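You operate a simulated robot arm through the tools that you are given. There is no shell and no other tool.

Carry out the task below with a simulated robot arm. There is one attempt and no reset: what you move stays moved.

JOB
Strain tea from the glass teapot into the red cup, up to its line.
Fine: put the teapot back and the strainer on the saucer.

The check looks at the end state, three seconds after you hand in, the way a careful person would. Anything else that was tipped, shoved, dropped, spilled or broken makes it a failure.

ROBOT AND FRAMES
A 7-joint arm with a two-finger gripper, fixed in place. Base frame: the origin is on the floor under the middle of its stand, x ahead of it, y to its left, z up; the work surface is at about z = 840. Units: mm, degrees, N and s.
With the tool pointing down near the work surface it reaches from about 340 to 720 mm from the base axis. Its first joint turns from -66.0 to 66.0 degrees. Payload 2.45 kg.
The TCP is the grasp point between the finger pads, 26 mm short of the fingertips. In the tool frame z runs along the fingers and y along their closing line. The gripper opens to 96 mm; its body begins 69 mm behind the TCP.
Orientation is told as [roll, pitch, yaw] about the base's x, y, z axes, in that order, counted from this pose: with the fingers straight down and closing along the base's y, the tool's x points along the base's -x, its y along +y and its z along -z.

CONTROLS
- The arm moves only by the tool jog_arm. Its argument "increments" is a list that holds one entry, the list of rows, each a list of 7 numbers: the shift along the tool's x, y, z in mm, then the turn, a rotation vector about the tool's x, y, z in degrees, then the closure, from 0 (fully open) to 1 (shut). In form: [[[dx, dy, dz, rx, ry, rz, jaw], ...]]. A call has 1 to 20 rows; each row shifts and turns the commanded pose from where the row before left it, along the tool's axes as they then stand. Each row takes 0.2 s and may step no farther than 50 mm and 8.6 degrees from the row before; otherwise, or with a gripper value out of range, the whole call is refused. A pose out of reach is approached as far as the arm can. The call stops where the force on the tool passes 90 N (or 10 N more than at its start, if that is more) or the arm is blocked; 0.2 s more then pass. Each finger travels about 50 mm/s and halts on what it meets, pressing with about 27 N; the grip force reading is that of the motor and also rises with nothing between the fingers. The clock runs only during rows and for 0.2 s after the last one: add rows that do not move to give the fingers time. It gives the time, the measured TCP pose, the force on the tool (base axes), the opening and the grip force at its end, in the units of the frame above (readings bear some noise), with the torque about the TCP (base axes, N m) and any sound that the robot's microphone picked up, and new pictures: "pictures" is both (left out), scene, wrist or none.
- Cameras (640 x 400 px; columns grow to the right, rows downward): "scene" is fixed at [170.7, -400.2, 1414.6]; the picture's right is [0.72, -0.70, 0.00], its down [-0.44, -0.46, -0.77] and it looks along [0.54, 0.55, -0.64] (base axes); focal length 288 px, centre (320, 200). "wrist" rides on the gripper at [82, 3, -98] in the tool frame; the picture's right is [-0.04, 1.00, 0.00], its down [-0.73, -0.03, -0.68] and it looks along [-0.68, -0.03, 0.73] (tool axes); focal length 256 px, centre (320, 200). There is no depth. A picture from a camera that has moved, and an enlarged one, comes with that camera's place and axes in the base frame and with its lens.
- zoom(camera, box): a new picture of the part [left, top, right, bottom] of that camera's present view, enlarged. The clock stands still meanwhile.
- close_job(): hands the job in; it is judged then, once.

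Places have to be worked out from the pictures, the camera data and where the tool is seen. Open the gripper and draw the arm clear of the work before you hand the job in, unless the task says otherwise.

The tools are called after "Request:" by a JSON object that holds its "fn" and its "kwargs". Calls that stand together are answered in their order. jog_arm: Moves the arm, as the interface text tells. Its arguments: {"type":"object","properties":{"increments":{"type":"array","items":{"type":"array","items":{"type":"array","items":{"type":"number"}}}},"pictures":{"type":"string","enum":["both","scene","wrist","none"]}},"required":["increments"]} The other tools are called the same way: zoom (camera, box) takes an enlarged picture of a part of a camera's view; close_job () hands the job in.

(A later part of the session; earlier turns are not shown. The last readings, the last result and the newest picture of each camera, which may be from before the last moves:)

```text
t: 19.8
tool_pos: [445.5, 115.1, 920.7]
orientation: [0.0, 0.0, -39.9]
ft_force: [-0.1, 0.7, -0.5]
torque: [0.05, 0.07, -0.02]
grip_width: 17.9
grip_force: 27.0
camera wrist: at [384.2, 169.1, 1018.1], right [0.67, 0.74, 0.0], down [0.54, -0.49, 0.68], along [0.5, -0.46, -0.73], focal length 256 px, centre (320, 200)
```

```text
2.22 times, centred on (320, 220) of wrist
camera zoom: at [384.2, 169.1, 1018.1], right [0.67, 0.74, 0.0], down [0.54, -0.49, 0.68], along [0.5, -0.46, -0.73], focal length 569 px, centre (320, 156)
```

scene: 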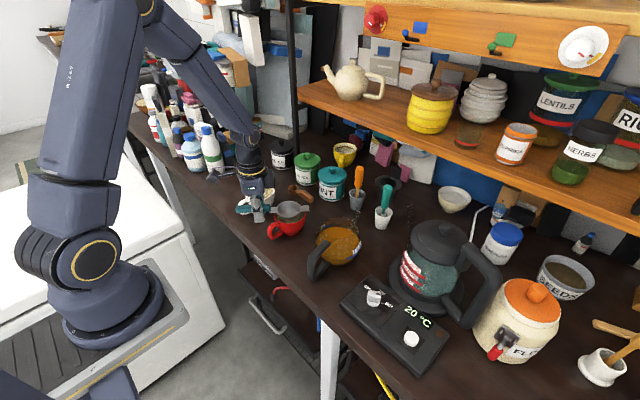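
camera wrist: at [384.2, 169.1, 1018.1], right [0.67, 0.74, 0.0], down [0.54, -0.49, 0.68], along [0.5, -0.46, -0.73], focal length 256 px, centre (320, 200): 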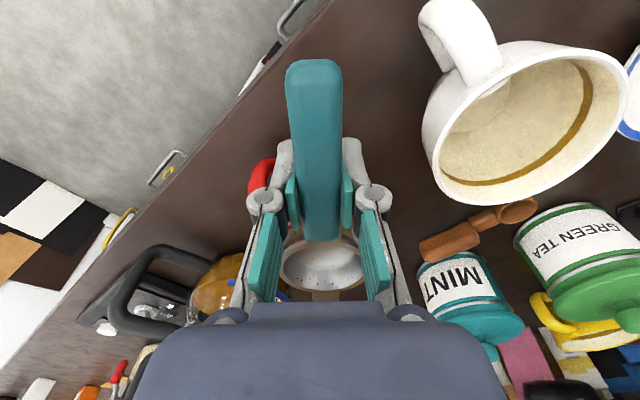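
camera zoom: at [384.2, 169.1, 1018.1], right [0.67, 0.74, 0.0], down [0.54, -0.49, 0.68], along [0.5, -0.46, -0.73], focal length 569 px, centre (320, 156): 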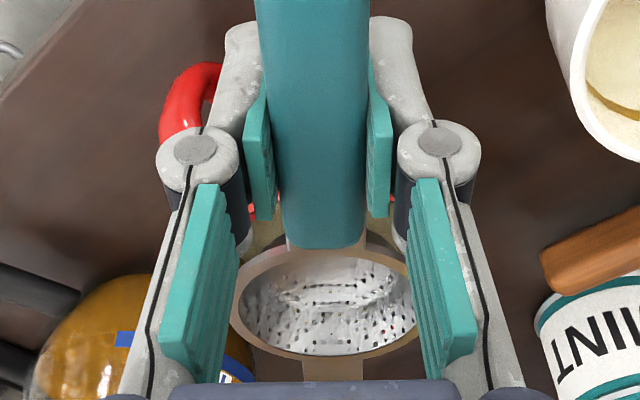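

The ring is about 2 mm toward the handle from the cup centre, which is what I want, and about 3 mm off sideways. I'll correct that and lower slowly until contact.

Request:
{"fn": "jog_arm", "kwargs": {"increments": [[[0, -2.8, 0, 0, 0, 0, 1.0], [0, 0, 3, 0, 0, 0, 1.0], [0, 0, 3, 0, 0, 0, 1.0], [0, 0, 0, 0, 0, 0, 1.0]]], "pictures": "none"}}

Request:
{"fn": "zoom", "kwargs": {"camera": "scene", "box": [255, 180, 325, 240]}}

```text
t: 20.8
tool_pos: [442.3, 112.3, 913.5]
orientation: [0.0, -0.1, -40.0]
ft_force: [-0.1, 0.3, -0.3]
torque: [0.06, 0.04, 0.02]
grip_width: 17.9
grip_force: 27.3
```

```text
6.67 times, centred on (290, 210) of scene
camera zoom: at [170.7, -400.2, 1414.5], right [0.72, -0.7, 0.0], down [-0.44, -0.46, -0.77], along [0.54, 0.55, -0.64], focal length 1917 px, centre (520, 133)
```

zoom: 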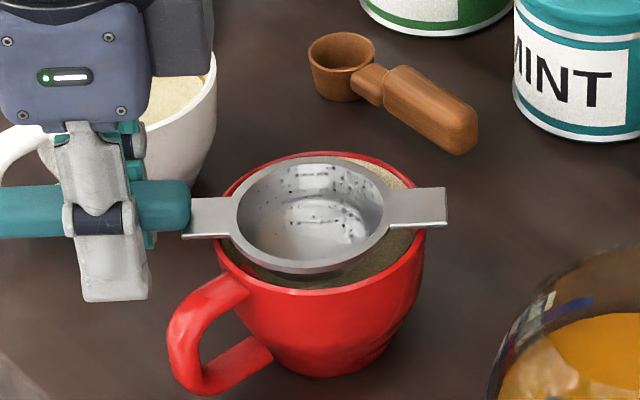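

The strainer now looks well centred, with neck and tab both overhanging the rim evenly. I'll lower in small steps to find contact.

Request:
{"fn": "jog_arm", "kwargs": {"increments": [[[0, 0, 2, 0, 0, 0, 1.0], [0, 0, 1, 0, 0, 0, 1.0], [0, 0, 0, 0, 0, 0, 1.0]]], "pictures": "none"}}

Request:
{"fn": "zoom", "kwargs": {"camera": "scene", "box": [255, 180, 325, 240]}}

```text
t: 21.6
tool_pos: [442.9, 112.5, 910.8]
orientation: [0.0, 0.0, -40.0]
ft_force: [-0.5, 0.2, -0.7]
torque: [0.04, 0.04, -0.02]
grip_width: 17.7
grip_force: 27.0
```

```text
6.67 times, centred on (290, 210) of scene
camera zoom: at [170.7, -400.2, 1414.5], right [0.72, -0.7, 0.0], down [-0.44, -0.46, -0.77], along [0.54, 0.55, -0.64], focal length 1917 px, centre (520, 133)
```

zoom: 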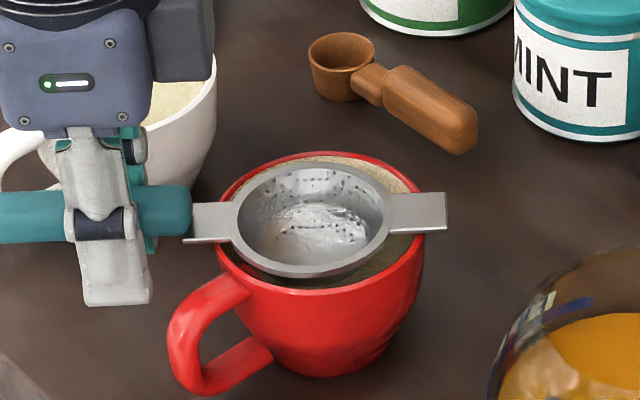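

No contact yet at 910.8, so I'll keep going down in 1 mm steps.

Request:
{"fn": "jog_arm", "kwargs": {"increments": [[[0, 0, 1, 0, 0, 0, 1.0], [0, 0, 1, 0, 0, 0, 1.0], [0, 0, 0, 0, 0, 0, 1.0]]], "pictures": "none"}}

Request:
{"fn": "zoom", "kwargs": {"camera": "scene", "box": [265, 190, 315, 230]}}

```text
t: 22.4
tool_pos: [443.2, 112.3, 909.1]
orientation: [0.0, 0.1, -40.0]
ft_force: [0.1, 0.6, -0.2]
torque: [0.03, 0.04, 0.05]
grip_width: 17.9
grip_force: 26.5
```

```text
10.00 times, centred on (290, 210) of scene
camera zoom: at [170.7, -400.2, 1414.5], right [0.72, -0.7, 0.0], down [-0.44, -0.46, -0.77], along [0.54, 0.55, -0.64], focal length 2876 px, centre (620, 100)
```

zoom: 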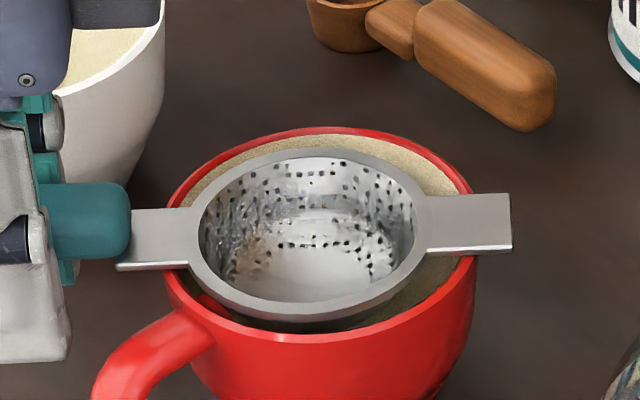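

Request:
{"fn": "jog_arm", "kwargs": {"increments": [[[0, 0, 1, 0, 0, 0, 1.0], [0, 0, 1, 0, 0, 0, 1.0], [0, 0, 0, 0, 0, 0, 1.0]]], "pictures": "none"}}

Request:
{"fn": "zoom", "kwargs": {"camera": "scene", "box": [265, 190, 315, 230]}}

```text
t: 23.2
tool_pos: [444.8, 113.2, 907.3]
orientation: [0.0, 0.0, -39.9]
ft_force: [0.1, 0.5, 3.7]
torque: [-0.27, -0.31, -0.02]
grip_width: 17.8
grip_force: 27.4
```

```text
10.00 times, centred on (290, 210) of scene
camera zoom: at [170.6, -400.2, 1414.6], right [0.72, -0.7, 0.0], down [-0.44, -0.46, -0.77], along [0.54, 0.55, -0.64], focal length 2876 px, centre (620, 100)
```

zoom: 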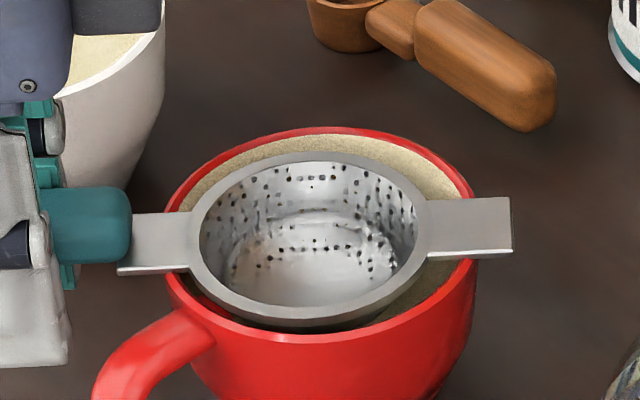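

Contact on the rim (≈4 N). The strainer's weight is concentrated near its ring, so it should sit stably. I'll open the jaws partway and rise straight up.

Request:
{"fn": "jog_arm", "kwargs": {"increments": [[[0, 0, 0, 0, 0, 0, 0.78], [0, 0, 0, 0, 0, 0, 0.7], [0, 0, 0, 0, 0, 0, 0.62], [0, 0, 0, 0, 0, 0, 0.6], [0, 0, 0, 0, 0, 0, 0.6]]], "pictures": "both"}}

Request:
{"fn": "zoom", "kwargs": {"camera": "scene", "box": [245, 180, 315, 240]}}

```text
t: 24.4
tool_pos: [444.1, 112.5, 906.6]
orientation: [0.0, 0.0, -40.1]
ft_force: [0.2, 0.0, -0.4]
torque: [-0.01, -0.02, -0.02]
grip_width: 38.4
grip_force: 0.1
camera wrist: at [382.2, 167.0, 1004.6], right [0.67, 0.74, 0.0], down [0.54, -0.49, 0.68], along [0.5, -0.46, -0.73], focal length 256 px, centre (320, 200)
```

scene: 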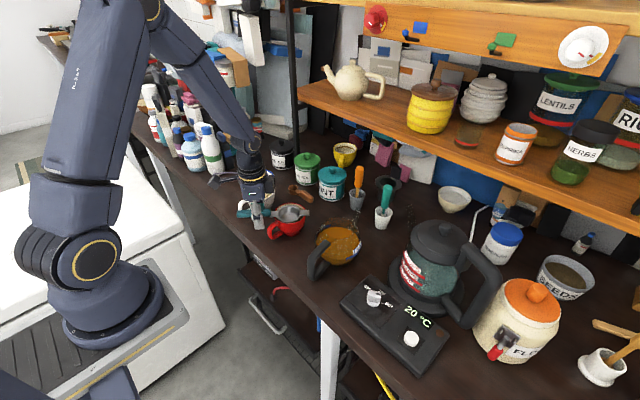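
wrist: 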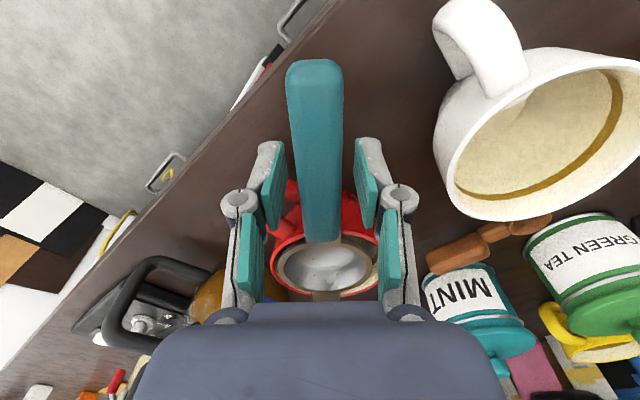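

```text
6.67 times, centred on (280, 210) of scene
camera zoom: at [170.7, -400.2, 1414.6], right [0.72, -0.7, 0.0], down [-0.44, -0.46, -0.77], along [0.54, 0.55, -0.64], focal length 1917 px, centre (587, 133)
```

zoom: 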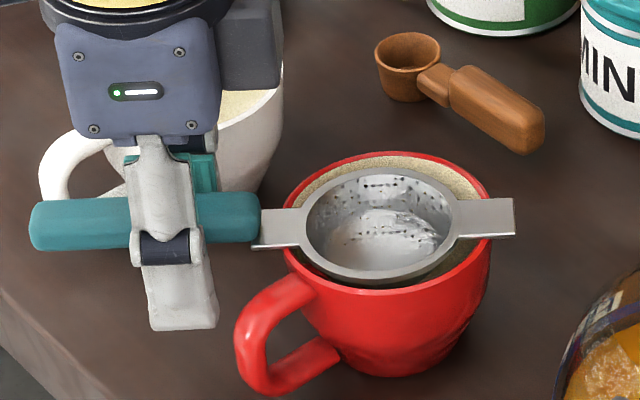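

The strainer rests level across the rim. I'll rise straight up, clear of it.

Request:
{"fn": "jog_arm", "kwargs": {"increments": [[[0, 0, -20, 0, 0, 0, 0.6], [0, 0, -35, 0, 0, 0, 0.6], [0, 0, -45, 0, 0, 0, 0.6], [0, 0, -45, 0, 0, 0, 0.4], [0, 0, 0, 0, 0, 0, 0.3]]], "pictures": "both"}}

Request:
{"fn": "zoom", "kwargs": {"camera": "scene", "box": [235, 170, 325, 250]}}

Request:
{"fn": "zoom", "kwargs": {"camera": "wrist", "box": [240, 60, 400, 250]}}

```text
t: 25.6
tool_pos: [441.0, 111.0, 1050.4]
orientation: [-0.1, -0.1, -40.0]
ft_force: [0.1, -0.1, -0.3]
torque: [-0.03, -0.01, -0.01]
grip_width: 67.4
grip_force: 0.0
camera wrist: at [379.3, 165.1, 1148.4], right [0.67, 0.74, 0.0], down [0.54, -0.49, 0.68], along [0.5, -0.46, -0.73], focal length 256 px, centre (320, 200)
```

scene: 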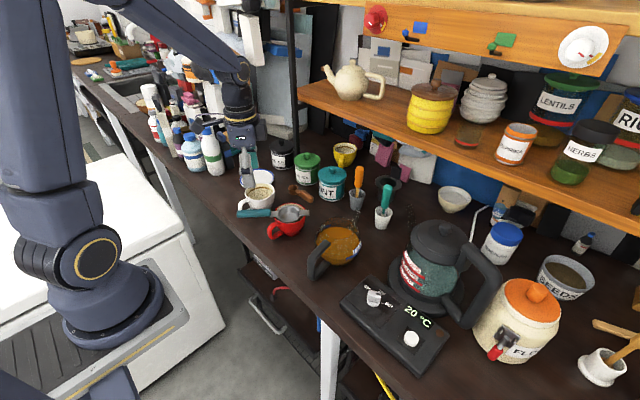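
wrist: 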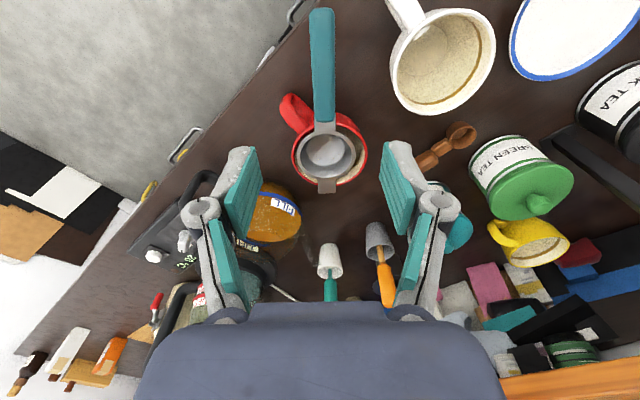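

```text
5.00 times, centred on (280, 210) of scene
camera zoom: at [170.7, -400.2, 1414.6], right [0.72, -0.7, 0.0], down [-0.44, -0.46, -0.77], along [0.54, 0.55, -0.64], focal length 1438 px, centre (520, 150)
```

zoom: 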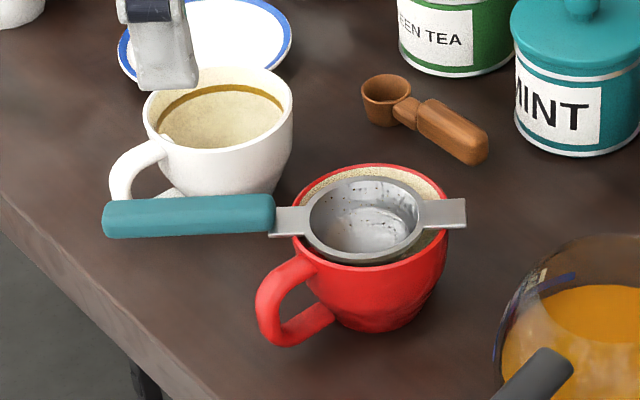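

```text
2.11 times, centred on (320, 155) of wrist
camera zoom: at [379.3, 165.1, 1148.4], right [0.67, 0.74, 0.0], down [0.54, -0.49, 0.68], along [0.5, -0.46, -0.73], focal length 539 px, centre (320, 295)
```

zoom: 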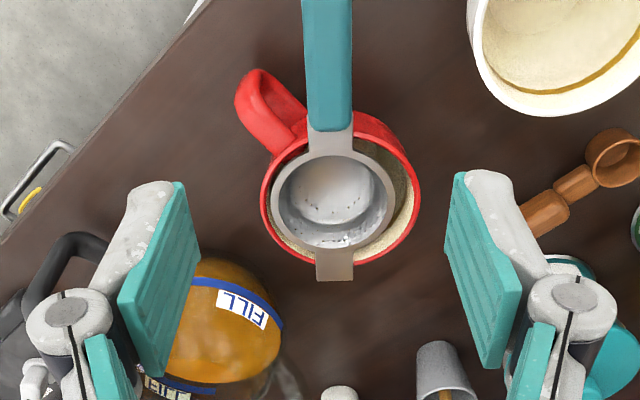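

The strainer is seated on the red cup, ring centred near (505, 61). Now for the teapot: I'll turn to its yaw (about +9.4°), open the gripper fully and move above the handle's upper bar.

Request:
{"fn": "jog_arm", "kwargs": {"increments": [[[0, 0, 0, 0, 0, -8.2, 0], [0, 0, 0, 0, 0, -8.2, 0], [0, 0, 0, 0, 0, -8.2, 0], [0, 0, 0, 0, 0, -8.2, 0], [0, 0, 0, 0, 0, -8.2, 0], [0, 0, 0, 0, 0, -8.4, 0], [2.4, -42.4, 0, 0, 0, 0, 0], [2.4, -42.4, 0, 0, 0, 0, 0], [2.4, -42.4, 0, 0, 0, 0, 0], [2.4, -42.4, 0, 0, 0, 0, 0], [2.2, -42.4, 0, 0, 0, 0, 0], [0, 0, 30, 0, 0, 0, 0], [0, 0, 0, 0, 0, 0, 0]]], "pictures": "both"}}

Request:
{"fn": "zoom", "kwargs": {"camera": "wrist", "box": [240, 30, 400, 230]}}

Request:
{"fn": "zoom", "kwargs": {"camera": "scene", "box": [285, 180, 375, 285]}}

```text
t: 28.4
tool_pos: [467.3, -98.2, 1022.3]
orientation: [0.0, -0.1, 9.4]
ft_force: [0.0, 0.2, -1.4]
torque: [-0.03, -0.03, 0.0]
grip_width: 95.9
grip_force: 0.0
camera wrist: at [384.2, -109.3, 1119.6], right [-0.12, 0.99, 0.0], down [0.73, 0.09, 0.68], along [0.67, 0.08, -0.73], focal length 256 px, centre (320, 200)
```

scene: 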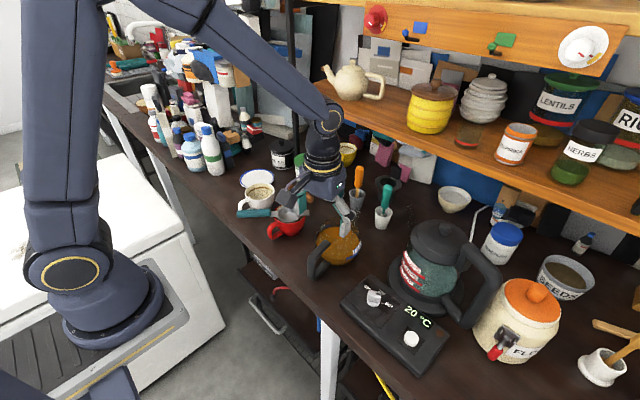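
wrist: 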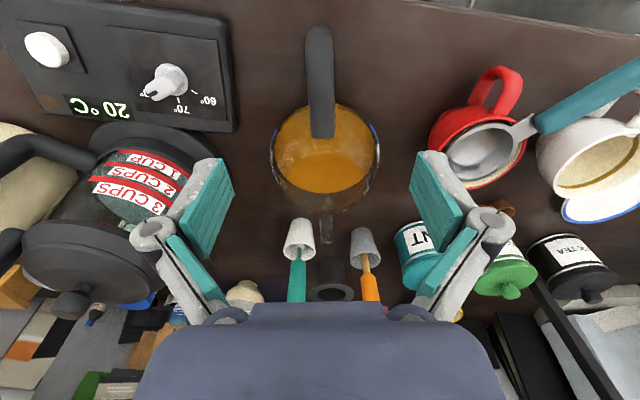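

```text
2.00 times, centred on (320, 130) of wrist
camera zoom: at [384.2, -109.3, 1119.6], right [-0.12, 0.99, 0.0], down [0.73, 0.09, 0.68], along [0.67, 0.08, -0.73], focal length 512 px, centre (320, 340)
```

zoom: 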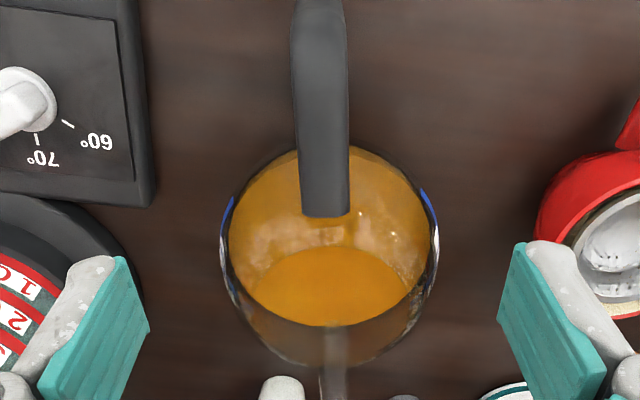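

```text
3.81 times, centred on (330, 232) of scene
camera zoom: at [170.7, -400.2, 1414.6], right [0.72, -0.7, 0.0], down [-0.44, -0.46, -0.77], along [0.54, 0.55, -0.64], focal length 1096 px, centre (282, 76)
```

zoom: 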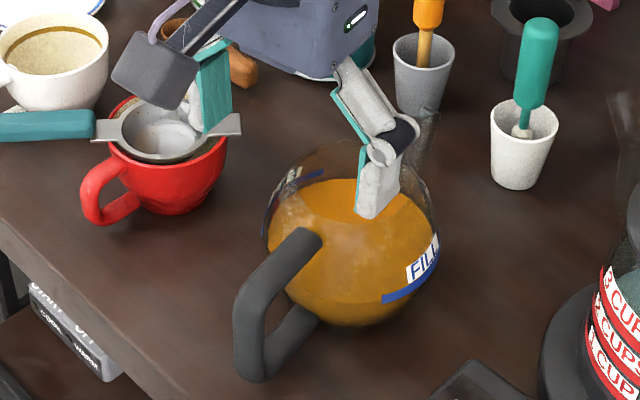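

Request:
{"fn": "zoom", "kwargs": {"camera": "scene", "box": [300, 225, 350, 285]}}

Request:
{"fn": "zoom", "kwargs": {"camera": "wrist", "box": [290, 15, 350, 145]}}

```text
6.67 times, centred on (325, 255) of scene
camera zoom: at [170.7, -400.2, 1414.6], right [0.72, -0.7, 0.0], down [-0.44, -0.46, -0.77], along [0.54, 0.55, -0.64], focal length 1917 px, centre (287, -167)
```

zoom: 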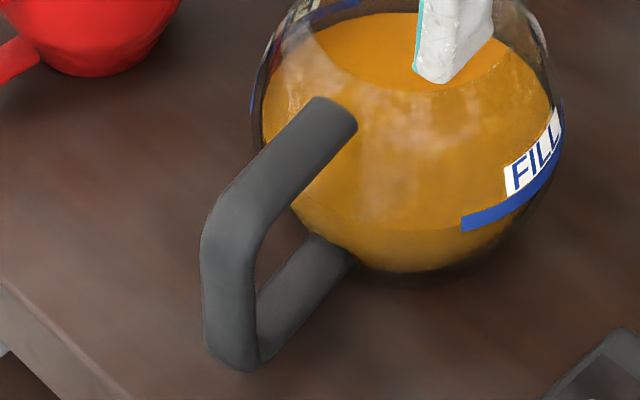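

```text
3.08 times, centred on (320, 80) of wrist
camera zoom: at [384.2, -109.3, 1119.6], right [-0.12, 0.99, 0.0], down [0.73, 0.09, 0.68], along [0.67, 0.08, -0.73], focal length 788 px, centre (320, 569)
```

zoom: 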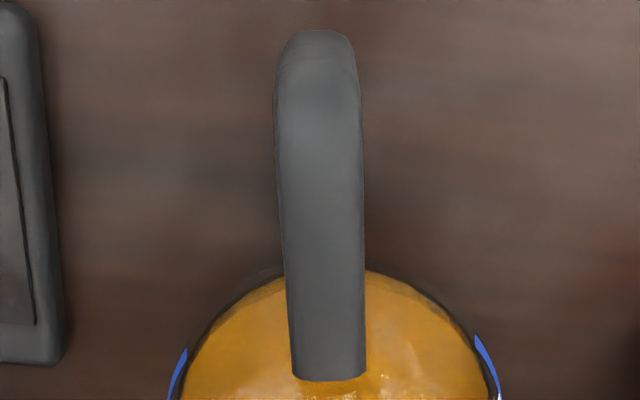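

The yaw matches the handle, and the bar centre is about 1–2 mm to +y of the TCP at z ≈ 917. I'll adjust and descend to just above the handle to check clearances.

Request:
{"fn": "jog_arm", "kwargs": {"increments": [[[3, 1.3, 20, 0, 0, 0, 0], [0, 0, 20, 0, 0, 0, 0], [0, 0, 22, 0, 0, 0, 0], [0, 0, 0, 0, 0, 0, 0]]], "pictures": "both"}}

Request:
{"fn": "zoom", "kwargs": {"camera": "wrist", "box": [220, 30, 420, 230]}}

Request:
{"fn": "zoom", "kwargs": {"camera": "scene", "box": [285, 190, 375, 285]}}

```text
t: 29.4
tool_pos: [462.1, -96.1, 960.0]
orientation: [0.0, 0.0, 9.4]
ft_force: [-0.3, 0.6, 0.1]
torque: [0.01, 0.04, 0.02]
grip_width: 96.6
grip_force: 0.1
camera wrist: at [380.4, -106.4, 1056.4], right [-0.12, 0.99, 0.0], down [0.73, 0.09, 0.68], along [0.67, 0.08, -0.73], focal length 256 px, centre (320, 200)
```

scene: 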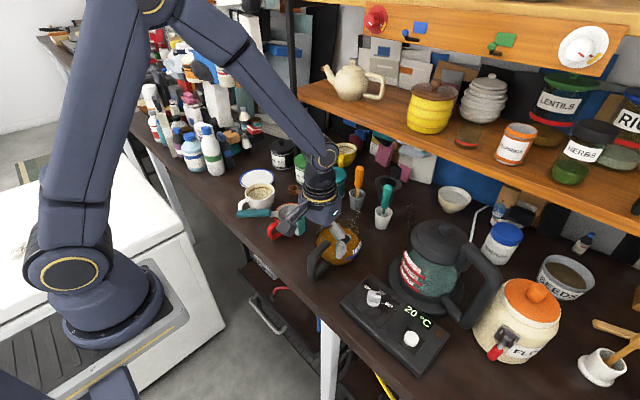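
wrist: 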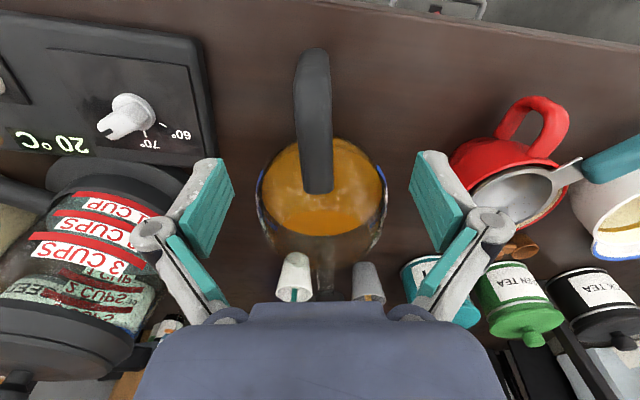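

```text
2.00 times, centred on (320, 130) of wrist
camera zoom: at [380.4, -106.4, 1056.4], right [-0.12, 0.99, 0.0], down [0.73, 0.09, 0.68], along [0.67, 0.08, -0.73], focal length 512 px, centre (320, 340)
```

zoom: 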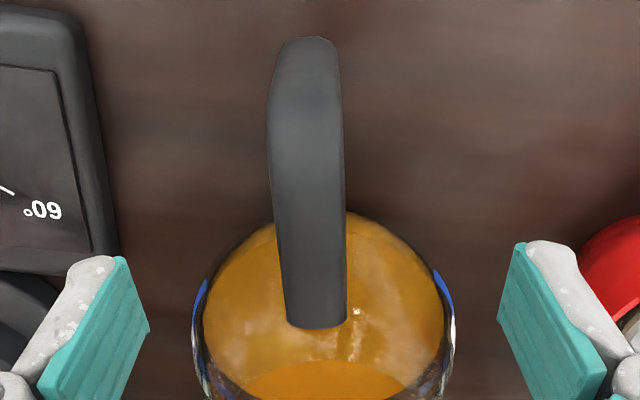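

```text
4.21 times, centred on (330, 238) of scene
camera zoom: at [170.7, -400.2, 1414.6], right [0.72, -0.7, 0.0], down [-0.44, -0.46, -0.77], along [0.54, 0.55, -0.64], focal length 1211 px, centre (278, 42)
```

zoom: 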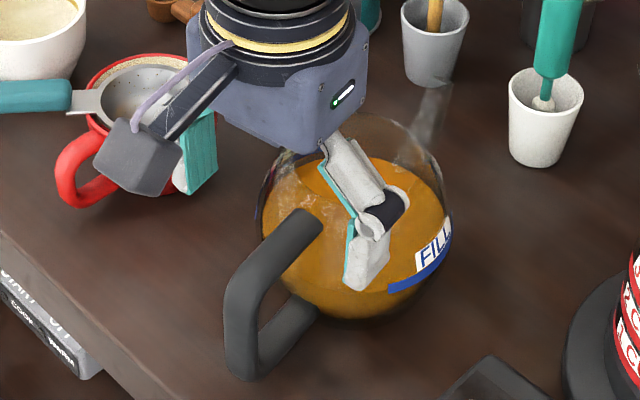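

The handle is centred between the open fingers within about 1 mm. I'll nudge 1 mm to −y and descend to the bar height (TCP z ≈ 917), fingers still open.

Request:
{"fn": "jog_arm", "kwargs": {"increments": [[[0, -1, 15, 0, 0, 0, 0], [0, 0, 14, 0, 0, 0, 0], [0, 0, 14, 0, 0, 0, 0], [0, 0, 0, 0, 0, 0, 0]]], "pictures": "both"}}

Request:
{"fn": "zoom", "kwargs": {"camera": "wrist", "box": [220, 50, 420, 250]}}

Request:
{"fn": "zoom", "kwargs": {"camera": "scene", "box": [295, 200, 375, 285]}}

```text
t: 30.4
tool_pos: [464.1, -97.8, 917.6]
orientation: [0.1, -0.1, 9.5]
ft_force: [-0.3, 0.3, 0.0]
torque: [0.01, 0.02, -0.01]
grip_width: 96.2
grip_force: 0.1
camera wrist: at [380.5, -108.8, 1014.8], right [-0.12, 0.99, 0.0], down [0.73, 0.09, 0.68], along [0.67, 0.08, -0.73], focal length 256 px, centre (320, 200)
```

scene: 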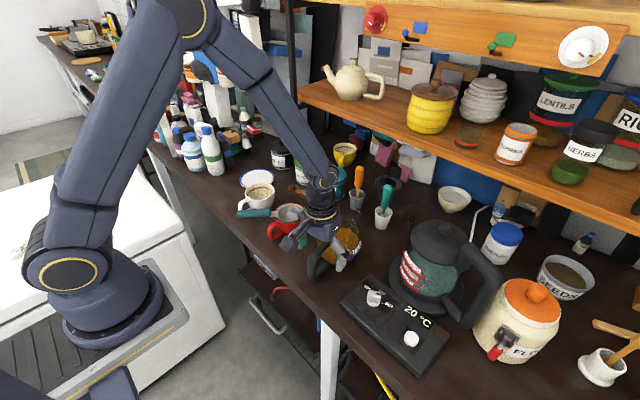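
wrist: 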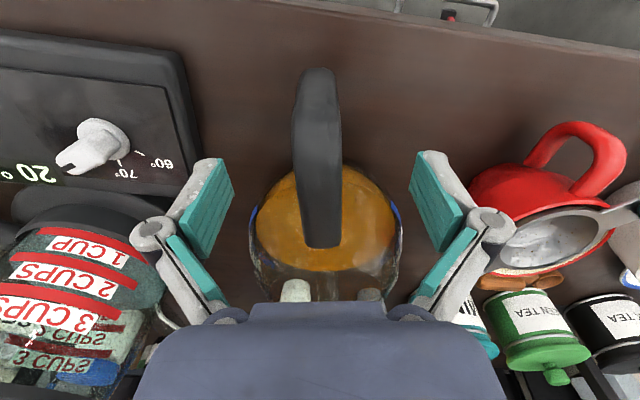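

```text
2.00 times, centred on (320, 150) of wrist
camera zoom: at [380.5, -108.8, 1014.8], right [-0.12, 0.99, 0.0], down [0.73, 0.09, 0.68], along [0.67, 0.08, -0.73], focal length 512 px, centre (320, 300)
```

zoom: 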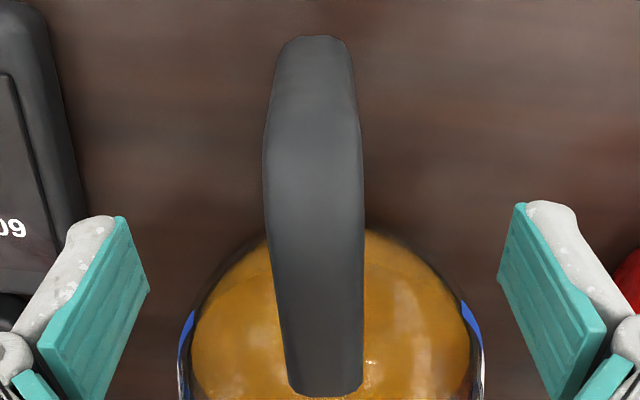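

```text
4.71 times, centred on (335, 242) of scene
camera zoom: at [170.7, -400.2, 1414.6], right [0.72, -0.7, 0.0], down [-0.44, -0.46, -0.77], along [0.54, 0.55, -0.64], focal length 1353 px, centre (249, 0)
```

zoom: 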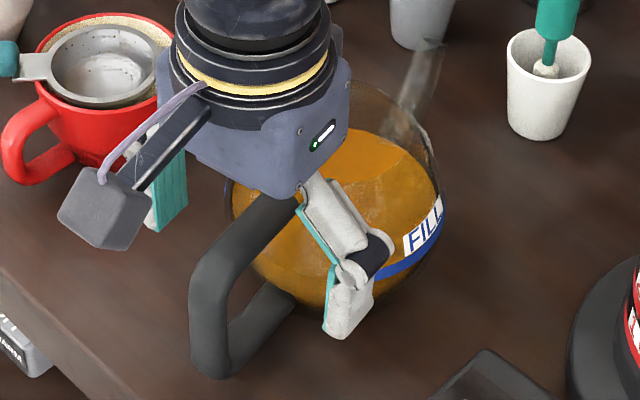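

The bar is between the pads at TCP level. I'll close the gripper on the handle.

Request:
{"fn": "jog_arm", "kwargs": {"increments": [[[0, 0, 0, 0, 0, 0, 0.4], [0, 0, 0, 0, 0, 0, 0.6], [0, 0, 0, 0, 0, 0, 0.75], [0, 0, 0, 0, 0, 0, 0.85], [0, 0, 0, 0, 0, 0, 1.0], [0, 0, 0, 0, 0, 0, 1.0], [0, 0, 0, 0, 0, 0, 1.0], [0, 0, 0, 0, 0, 0, 1.0]]], "pictures": "both"}}

Request:
{"fn": "zoom", "kwargs": {"camera": "scene", "box": [295, 200, 375, 285]}}

```text
t: 32.2
tool_pos: [463.2, -97.9, 916.8]
orientation: [0.1, 0.0, 9.3]
ft_force: [-0.2, 2.3, 0.6]
torque: [0.03, 0.0, 0.22]
grip_width: 18.2
grip_force: 26.8
camera wrist: at [380.5, -108.6, 1015.0], right [-0.12, 0.99, 0.0], down [0.73, 0.09, 0.68], along [0.67, 0.08, -0.73], focal length 256 px, centre (320, 200)
```

scene: 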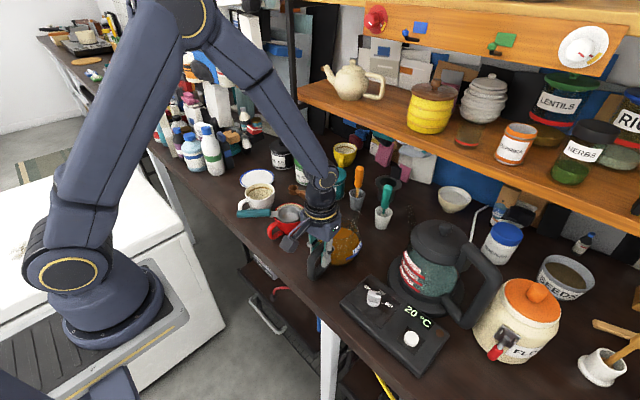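
wrist: 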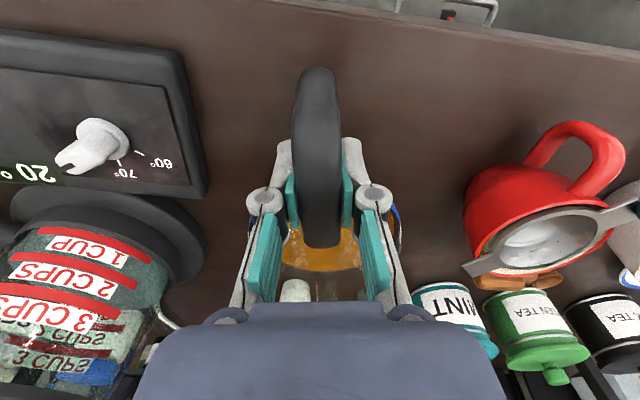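

```text
4.71 times, centred on (335, 242) of scene
camera zoom: at [170.7, -400.2, 1414.6], right [0.72, -0.7, 0.0], down [-0.44, -0.46, -0.77], along [0.54, 0.55, -0.64], focal length 1353 px, centre (249, 0)
```

zoom: 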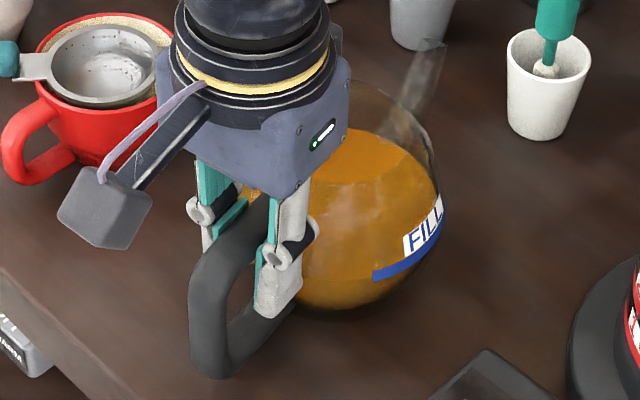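

Gripped (18.2 mm) at TCP (463.2, −97.9, 917), yaw 9.4°, and the pot hasn't shifted. I'll lift 8 mm slowly and check for droop.

Request:
{"fn": "jog_arm", "kwargs": {"increments": [[[0, 0, -2, 0, 0, 0, 1.0], [0, 0, -3, 0, 0, 0, 1.0], [0, 0, -3, 0, 0, 0, 1.0], [0, 0, 0, 0, 0, 0, 1.0], [0, 0, 0, 0, 0, 0, 1.0]]], "pictures": "both"}}

Request:
{"fn": "zoom", "kwargs": {"camera": "scene", "box": [295, 200, 375, 285]}}

```text
t: 33.4
tool_pos: [462.8, -98.8, 924.8]
orientation: [0.0, 0.1, 9.4]
ft_force: [0.0, -0.2, -7.7]
torque: [-0.12, 0.52, 0.0]
grip_width: 17.9
grip_force: 27.1
camera wrist: at [380.9, -109.6, 1022.2], right [-0.12, 0.99, 0.0], down [0.73, 0.09, 0.68], along [0.67, 0.08, -0.73], focal length 256 px, centre (320, 200)
```

scene: 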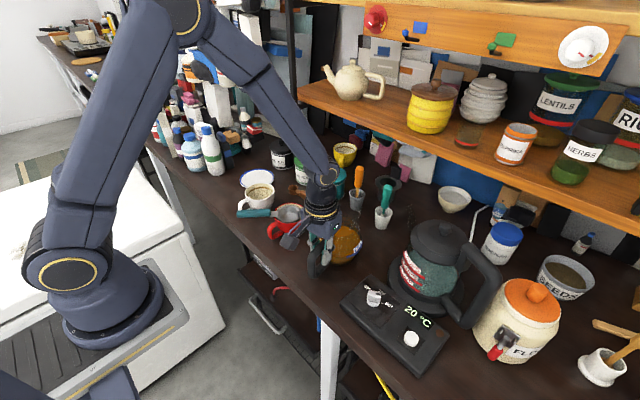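
wrist: 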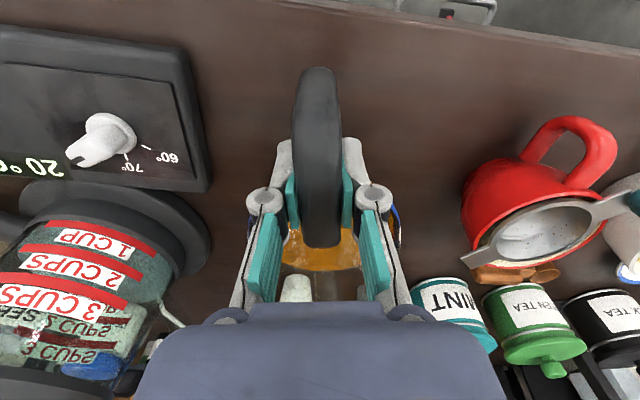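

```text
4.71 times, centred on (335, 242) of scene
camera zoom: at [170.8, -400.2, 1414.5], right [0.72, -0.7, 0.0], down [-0.44, -0.46, -0.77], along [0.54, 0.55, -0.64], focal length 1353 px, centre (249, 0)
```

zoom: 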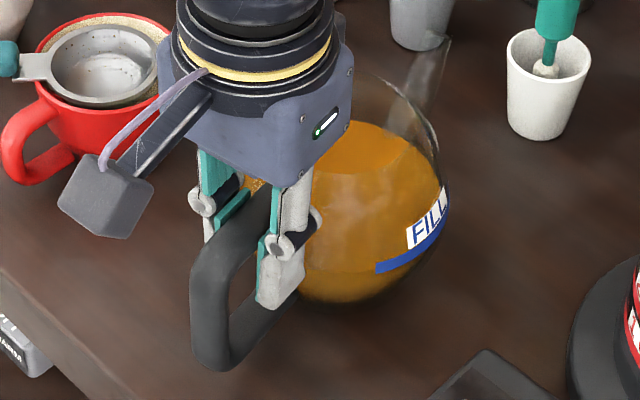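

The pot is about 7.7 N and in the wrist view the handle hasn't moved in the grip, so there's no slip. I'll lift further to clear the cup and strainer height, slowly.

Request:
{"fn": "jog_arm", "kwargs": {"increments": [[[0, 0, -6, 0, 0, 0, 1.0], [0, 0, -8, 0, 0, 0, 1.0], [0, 0, -10, 0, 0, 0, 1.0], [0, 0, -10, 0, 0, 0, 1.0], [0, 0, -10, 0, 0, 0, 1.0], [0, 0, -10, 0, 0, 0, 1.0], [0, 0, -10, 0, 0, 0, 1.0], [0, 0, -10, 0, 0, 0, 1.0], [0, 0, -6, 0, 0, 0, 1.0], [0, 0, 0, 0, 0, 0, 1.0]]], "pictures": "both"}}

Request:
{"fn": "zoom", "kwargs": {"camera": "scene", "box": [280, 160, 390, 270]}}

```text
t: 35.6
tool_pos: [463.4, -98.4, 1004.7]
orientation: [0.0, 0.0, 9.4]
ft_force: [0.4, -0.2, -8.1]
torque: [-0.09, 0.49, 0.0]
grip_width: 17.9
grip_force: 27.1
camera wrist: at [381.1, -109.6, 1102.1], right [-0.12, 0.99, 0.0], down [0.73, 0.09, 0.68], along [0.67, 0.08, -0.73], focal length 256 px, centre (320, 200)
```

scene: 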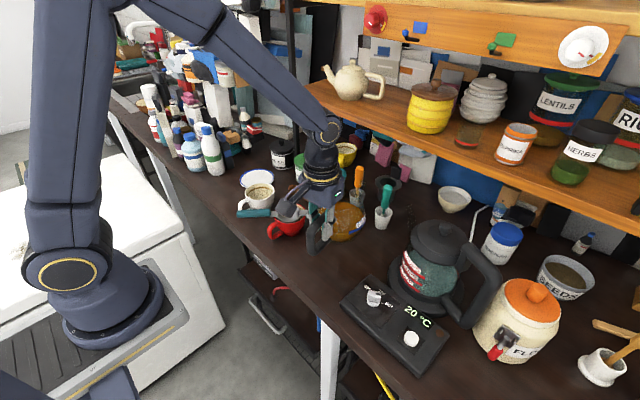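
wrist: 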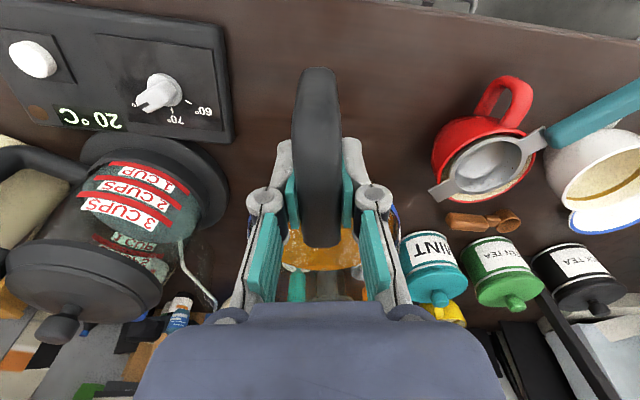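

```text
3.64 times, centred on (335, 215) of scene
camera zoom: at [170.8, -400.2, 1414.5], right [0.72, -0.7, 0.0], down [-0.44, -0.46, -0.77], along [0.54, 0.55, -0.64], focal length 1046 px, centre (266, 146)
```

zoom: 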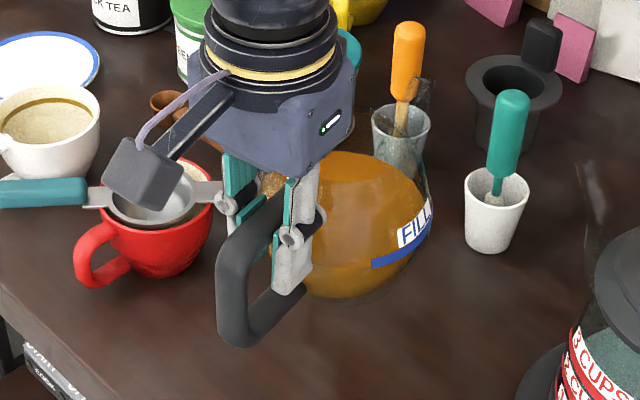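

The pot is held level at about 8 N, with the tip ≈173 mm ahead of the TCP. I'll yaw it to about 55° so it comes at the cup from the clear side and move back so the spout hangs over the strainer, staying high and level.

Request:
{"fn": "jog_arm", "kwargs": {"increments": [[[0, 0, 0, 0, 0, -3, 1.0], [0, 0, 0, 0, 0, -5.5, 1.0], [0, 0, 0, 0, 0, -6, 1.0], [0, 0, 0, 0, 0, -6, 1.0], [0, 0, 0, 0, 0, -6, 1.0], [0, 0, 0, 0, 0, -6, 1.0], [0, 0, 0, 0, 0, -6, 1.0], [0, 0, 0, 0, 0, -4.5, 1.0], [0, 0, 0, 0, 0, -2.6, 1.0], [2, 8, 0, 0, 0, 0, 1.0], [4, 12, 0, 0, 0, 0, 1.0], [4, 13, 0, 0, 0, 0, 1.0], [4, 12, 0, 0, 0, 0, 1.0], [3, 8, 0, 0, 0, 0, 1.0], [1, 4, 0, 0, 0, 0, 1.0], [0, 0, 0, 0, 0, 0, 1.0]]], "pictures": "both"}}

Request:
{"fn": "zoom", "kwargs": {"camera": "scene", "box": [230, 140, 370, 260]}}

```text
t: 39.0
tool_pos: [406.6, -82.7, 1003.6]
orientation: [-0.1, 0.0, 55.0]
ft_force: [-0.8, -0.5, -8.0]
torque: [-0.42, 0.3, -0.02]
grip_width: 18.0
grip_force: 27.3
camera wrist: at [355.5, -147.2, 1101.9], right [-0.8, 0.61, 0.0], down [0.45, 0.58, 0.68], along [0.41, 0.54, -0.73], focal length 256 px, centre (320, 200)
```

scene: 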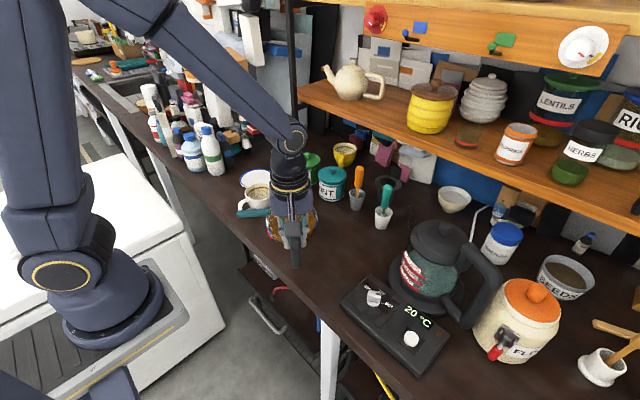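
wrist: 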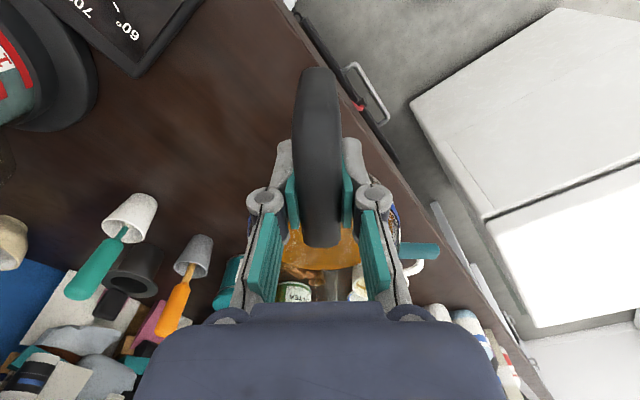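

```text
3.33 times, centred on (300, 200) of scene
camera zoom: at [170.8, -400.2, 1414.5], right [0.72, -0.7, 0.0], down [-0.44, -0.46, -0.77], along [0.54, 0.55, -0.64], focal length 958 px, centre (387, 200)
```

zoom: 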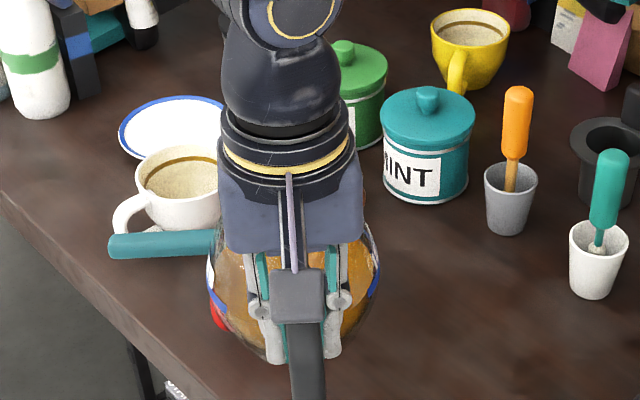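

From this side the pot blocks the fixed camera's view of the cup. I'd rather pour from yaw ≈115°, where the cup stays visible to the left of the pot. I'll swing round in stages, checking the arm can reach.

Request:
{"fn": "jog_arm", "kwargs": {"increments": [[[-3.5, -6, 0, 0, 0, -2.5, 1.0], [-7, -12.5, 0, 0, 0, -5, 1.0], [-5.5, -13.2, 0, 0, 0, -5, 1.0], [-4.5, -13.6, 0, 0, 0, -5, 1.0], [-2, -8, 0, 0, 0, -2.5, 1.0], [0, 0, 0, 0, 0, 0, 1.0]]], "pictures": "none"}}

```text
t: 40.4
tool_pos: [464.5, -84.5, 1003.9]
orientation: [0.0, 0.0, 75.0]
ft_force: [0.2, 1.2, -7.7]
torque: [-0.52, 0.14, 0.03]
grip_width: 18.2
grip_force: 26.9
```

Yaw 75° reached with no trouble. Continuing the swing toward 95°.

Request:
{"fn": "jog_arm", "kwargs": {"increments": [[[-1.5, -7, 0, 0, 0, -2.5, 1.0], [-2, -14, 0, 0, 0, -5, 1.0], [-0.5, -14.3, 0, 0, 0, -5, 1.0], [0.5, -14.3, 0, 0, 0, -5, 1.0], [1, -8, 0, 0, 0, -2.5, 1.0], [0, 0, 0, 0, 0, 0, 1.0]]], "pictures": "both"}}

```text
t: 41.8
tool_pos: [523.0, -88.8, 1004.6]
orientation: [0.0, 0.0, 95.1]
ft_force: [-1.2, 0.4, -6.9]
torque: [-0.53, -0.05, -0.02]
grip_width: 18.1
grip_force: 27.2
camera wrist: at [525.0, -171.0, 1102.6], right [-1.0, -0.05, 0.0], down [-0.03, 0.73, 0.68], along [-0.03, 0.68, -0.73], focal length 256 px, centre (320, 200)
```

scene: 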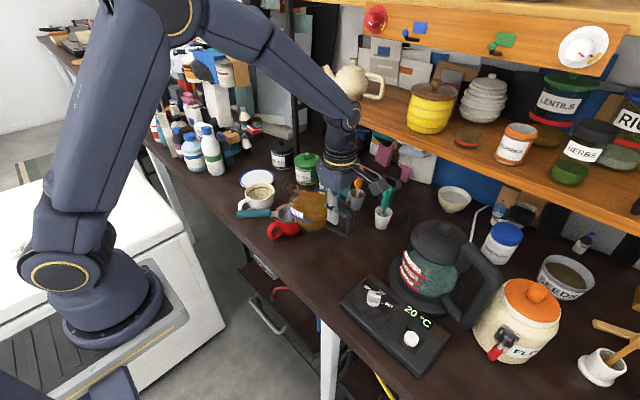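
wrist: 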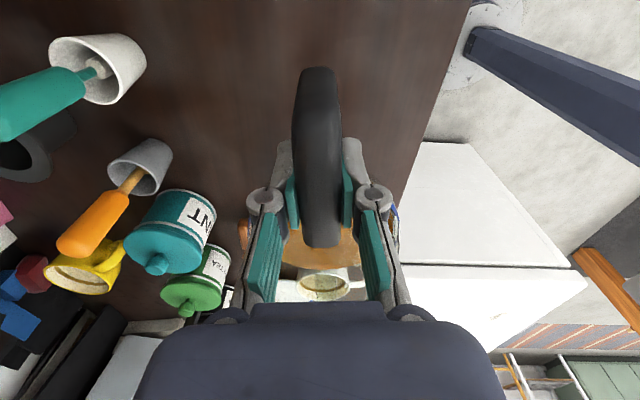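

Yaw 95° is fine and the tea looks steady. One more step to 115°.

Request:
{"fn": "jog_arm", "kwargs": {"increments": [[[1.5, -6.8, 0, 0, 0, -2.5, 1.0], [3.8, -13.3, 0, 0, 0, -5, 1.0], [4.8, -12.9, 0, 0, 0, -5, 1.0], [5.8, -12.5, 0, 0, 0, -5, 1.0], [3, -6.5, 0, 0, 0, -2.5, 1.0], [0, 0, 0, 0, 0, 0, 1.0]]], "pictures": "both"}}

Request:
{"fn": "zoom", "kwargs": {"camera": "scene", "box": [240, 150, 380, 250]}}

```text
t: 43.2
tool_pos: [578.3, -96.2, 1005.7]
orientation: [0.0, 0.0, 115.0]
ft_force: [0.2, -0.6, -6.7]
torque: [-0.45, -0.21, 0.0]
grip_width: 18.0
grip_force: 26.4
camera wrist: at [608.3, -172.1, 1102.5], right [-0.92, -0.39, 0.0], down [-0.28, 0.68, 0.68], along [-0.26, 0.63, -0.73], focal length 256 px, centre (320, 200)
```

scene: 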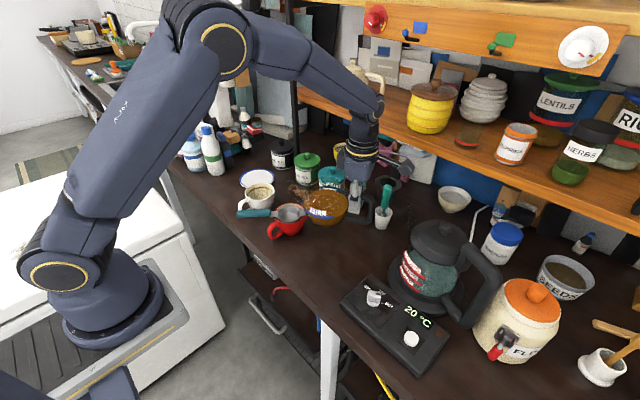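
wrist: 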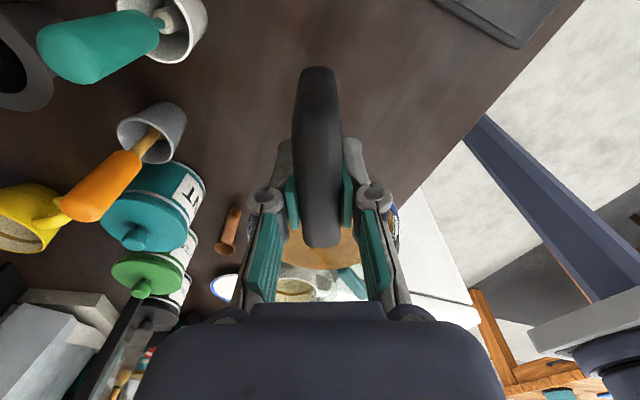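

```text
4.00 times, centred on (310, 200) of scene
camera zoom: at [170.8, -400.2, 1414.5], right [0.72, -0.7, 0.0], down [-0.44, -0.46, -0.77], along [0.54, 0.55, -0.64], focal length 1150 px, centre (360, 200)
```

zoom: 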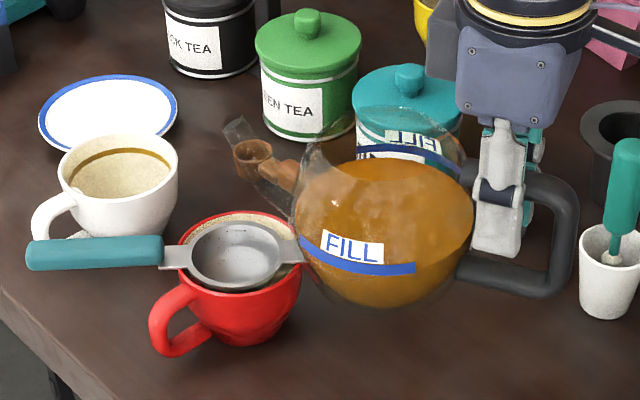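

From here the cup, strainer and spout are all visible. I'll zoom to locate the spout tip accurately.

Request:
{"fn": "zoom", "kwargs": {"camera": "scene", "box": [260, 165, 330, 215]}}

```text
8.00 times, centred on (295, 190) of scene
camera zoom: at [170.8, -400.2, 1414.5], right [0.72, -0.7, 0.0], down [-0.44, -0.46, -0.77], along [0.54, 0.55, -0.64], focal length 2300 px, centre (520, 280)
```

zoom: 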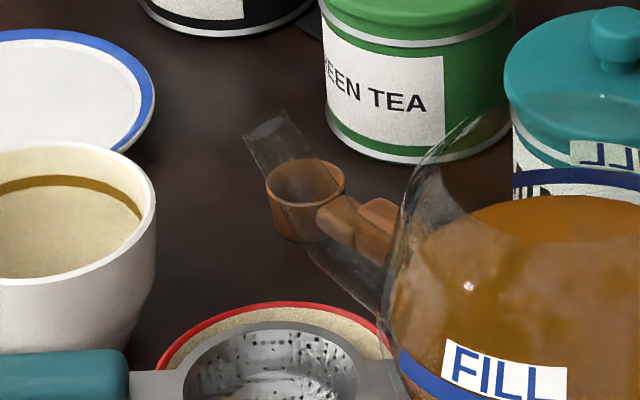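

The spout is a gooseneck: tip ≈168 mm ahead of the TCP and level with it, its bend lower and behind. I must keep the tip at about z 950 so the bend clears the strainer. I'll tilt 15° in place, below the ≈19° pour angle, and look.

Request:
{"fn": "jog_arm", "kwargs": {"increments": [[[0, 0, 0, 0, 1.5, 0, 1.0], [0, 0, 0, 0, 2.5, 0, 1.0], [0, 0, 0, 0, 3, 0, 1.0], [0, 0, 0, 0, 3, 0, 1.0], [0, 0, 0, 0, 2.5, 0, 1.0], [0, 0, 0, 0, 1.5, 0, 1.0], [0, 0, 0, 0, 0, 0, 1.0]]], "pictures": "both"}}

Request:
{"fn": "zoom", "kwargs": {"camera": "scene", "box": [260, 165, 360, 240]}}

```text
t: 44.8
tool_pos: [576.3, -95.3, 1004.8]
orientation: [-0.1, 14.0, 115.0]
ft_force: [0.2, -0.4, -7.6]
torque: [-0.4, -0.17, 0.0]
grip_width: 17.9
grip_force: 26.7
camera wrist: at [596.3, -148.4, 1119.0], right [-0.92, -0.39, -0.01], down [-0.34, 0.81, 0.48], along [-0.18, 0.45, -0.88], focal length 256 px, centre (320, 200)
```

scene: 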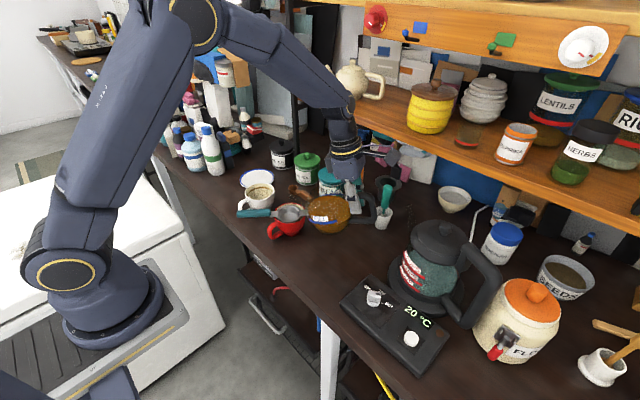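
wrist: 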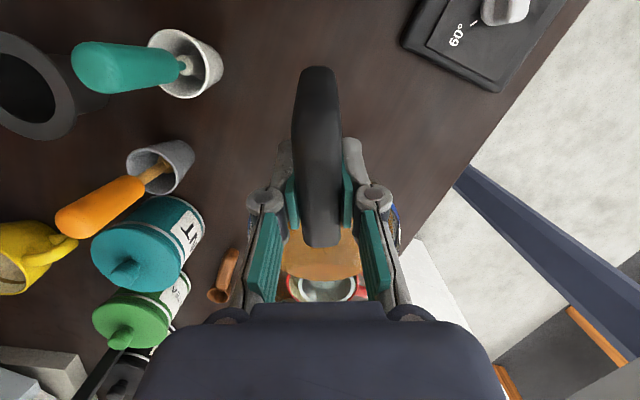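

```text
5.33 times, centred on (310, 202) of scene
camera zoom: at [170.8, -400.2, 1414.5], right [0.72, -0.7, 0.0], down [-0.44, -0.46, -0.77], along [0.54, 0.55, -0.64], focal length 1534 px, centre (373, 187)
```

zoom: 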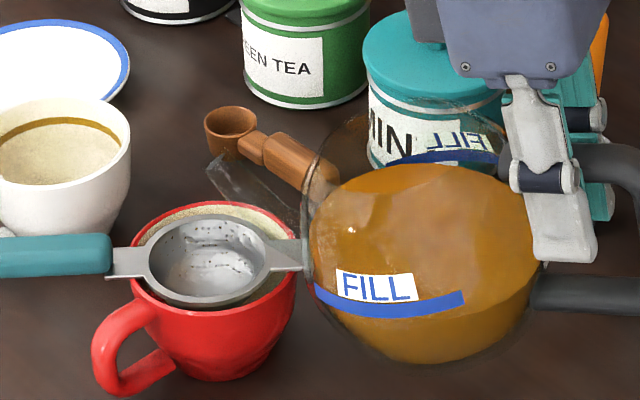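

Request:
{"fn": "zoom", "kwargs": {"camera": "scene", "box": [265, 180, 325, 220]}}

Request:
{"fn": "zoom", "kwargs": {"camera": "wrist", "box": [270, 220, 380, 310]}}

```text
10.00 times, centred on (295, 200) of scene
camera zoom: at [170.8, -400.2, 1414.5], right [0.72, -0.7, 0.0], down [-0.44, -0.46, -0.77], along [0.54, 0.55, -0.64], focal length 2876 px, centre (570, 200)
```

zoom: 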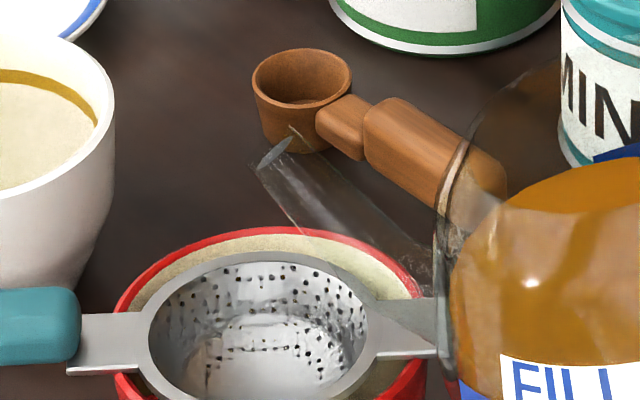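

```text
4.44 times, centred on (325, 265) of wrist
camera zoom: at [596.3, -148.4, 1119.0], right [-0.92, -0.39, -0.01], down [-0.34, 0.81, 0.48], along [-0.18, 0.45, -0.88], focal length 1138 px, centre (298, -89)
```

zoom: 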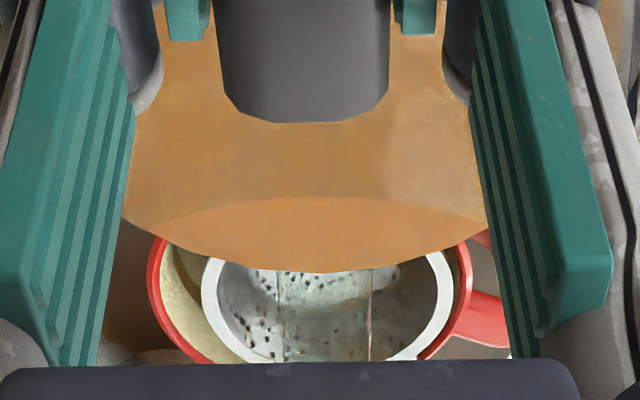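

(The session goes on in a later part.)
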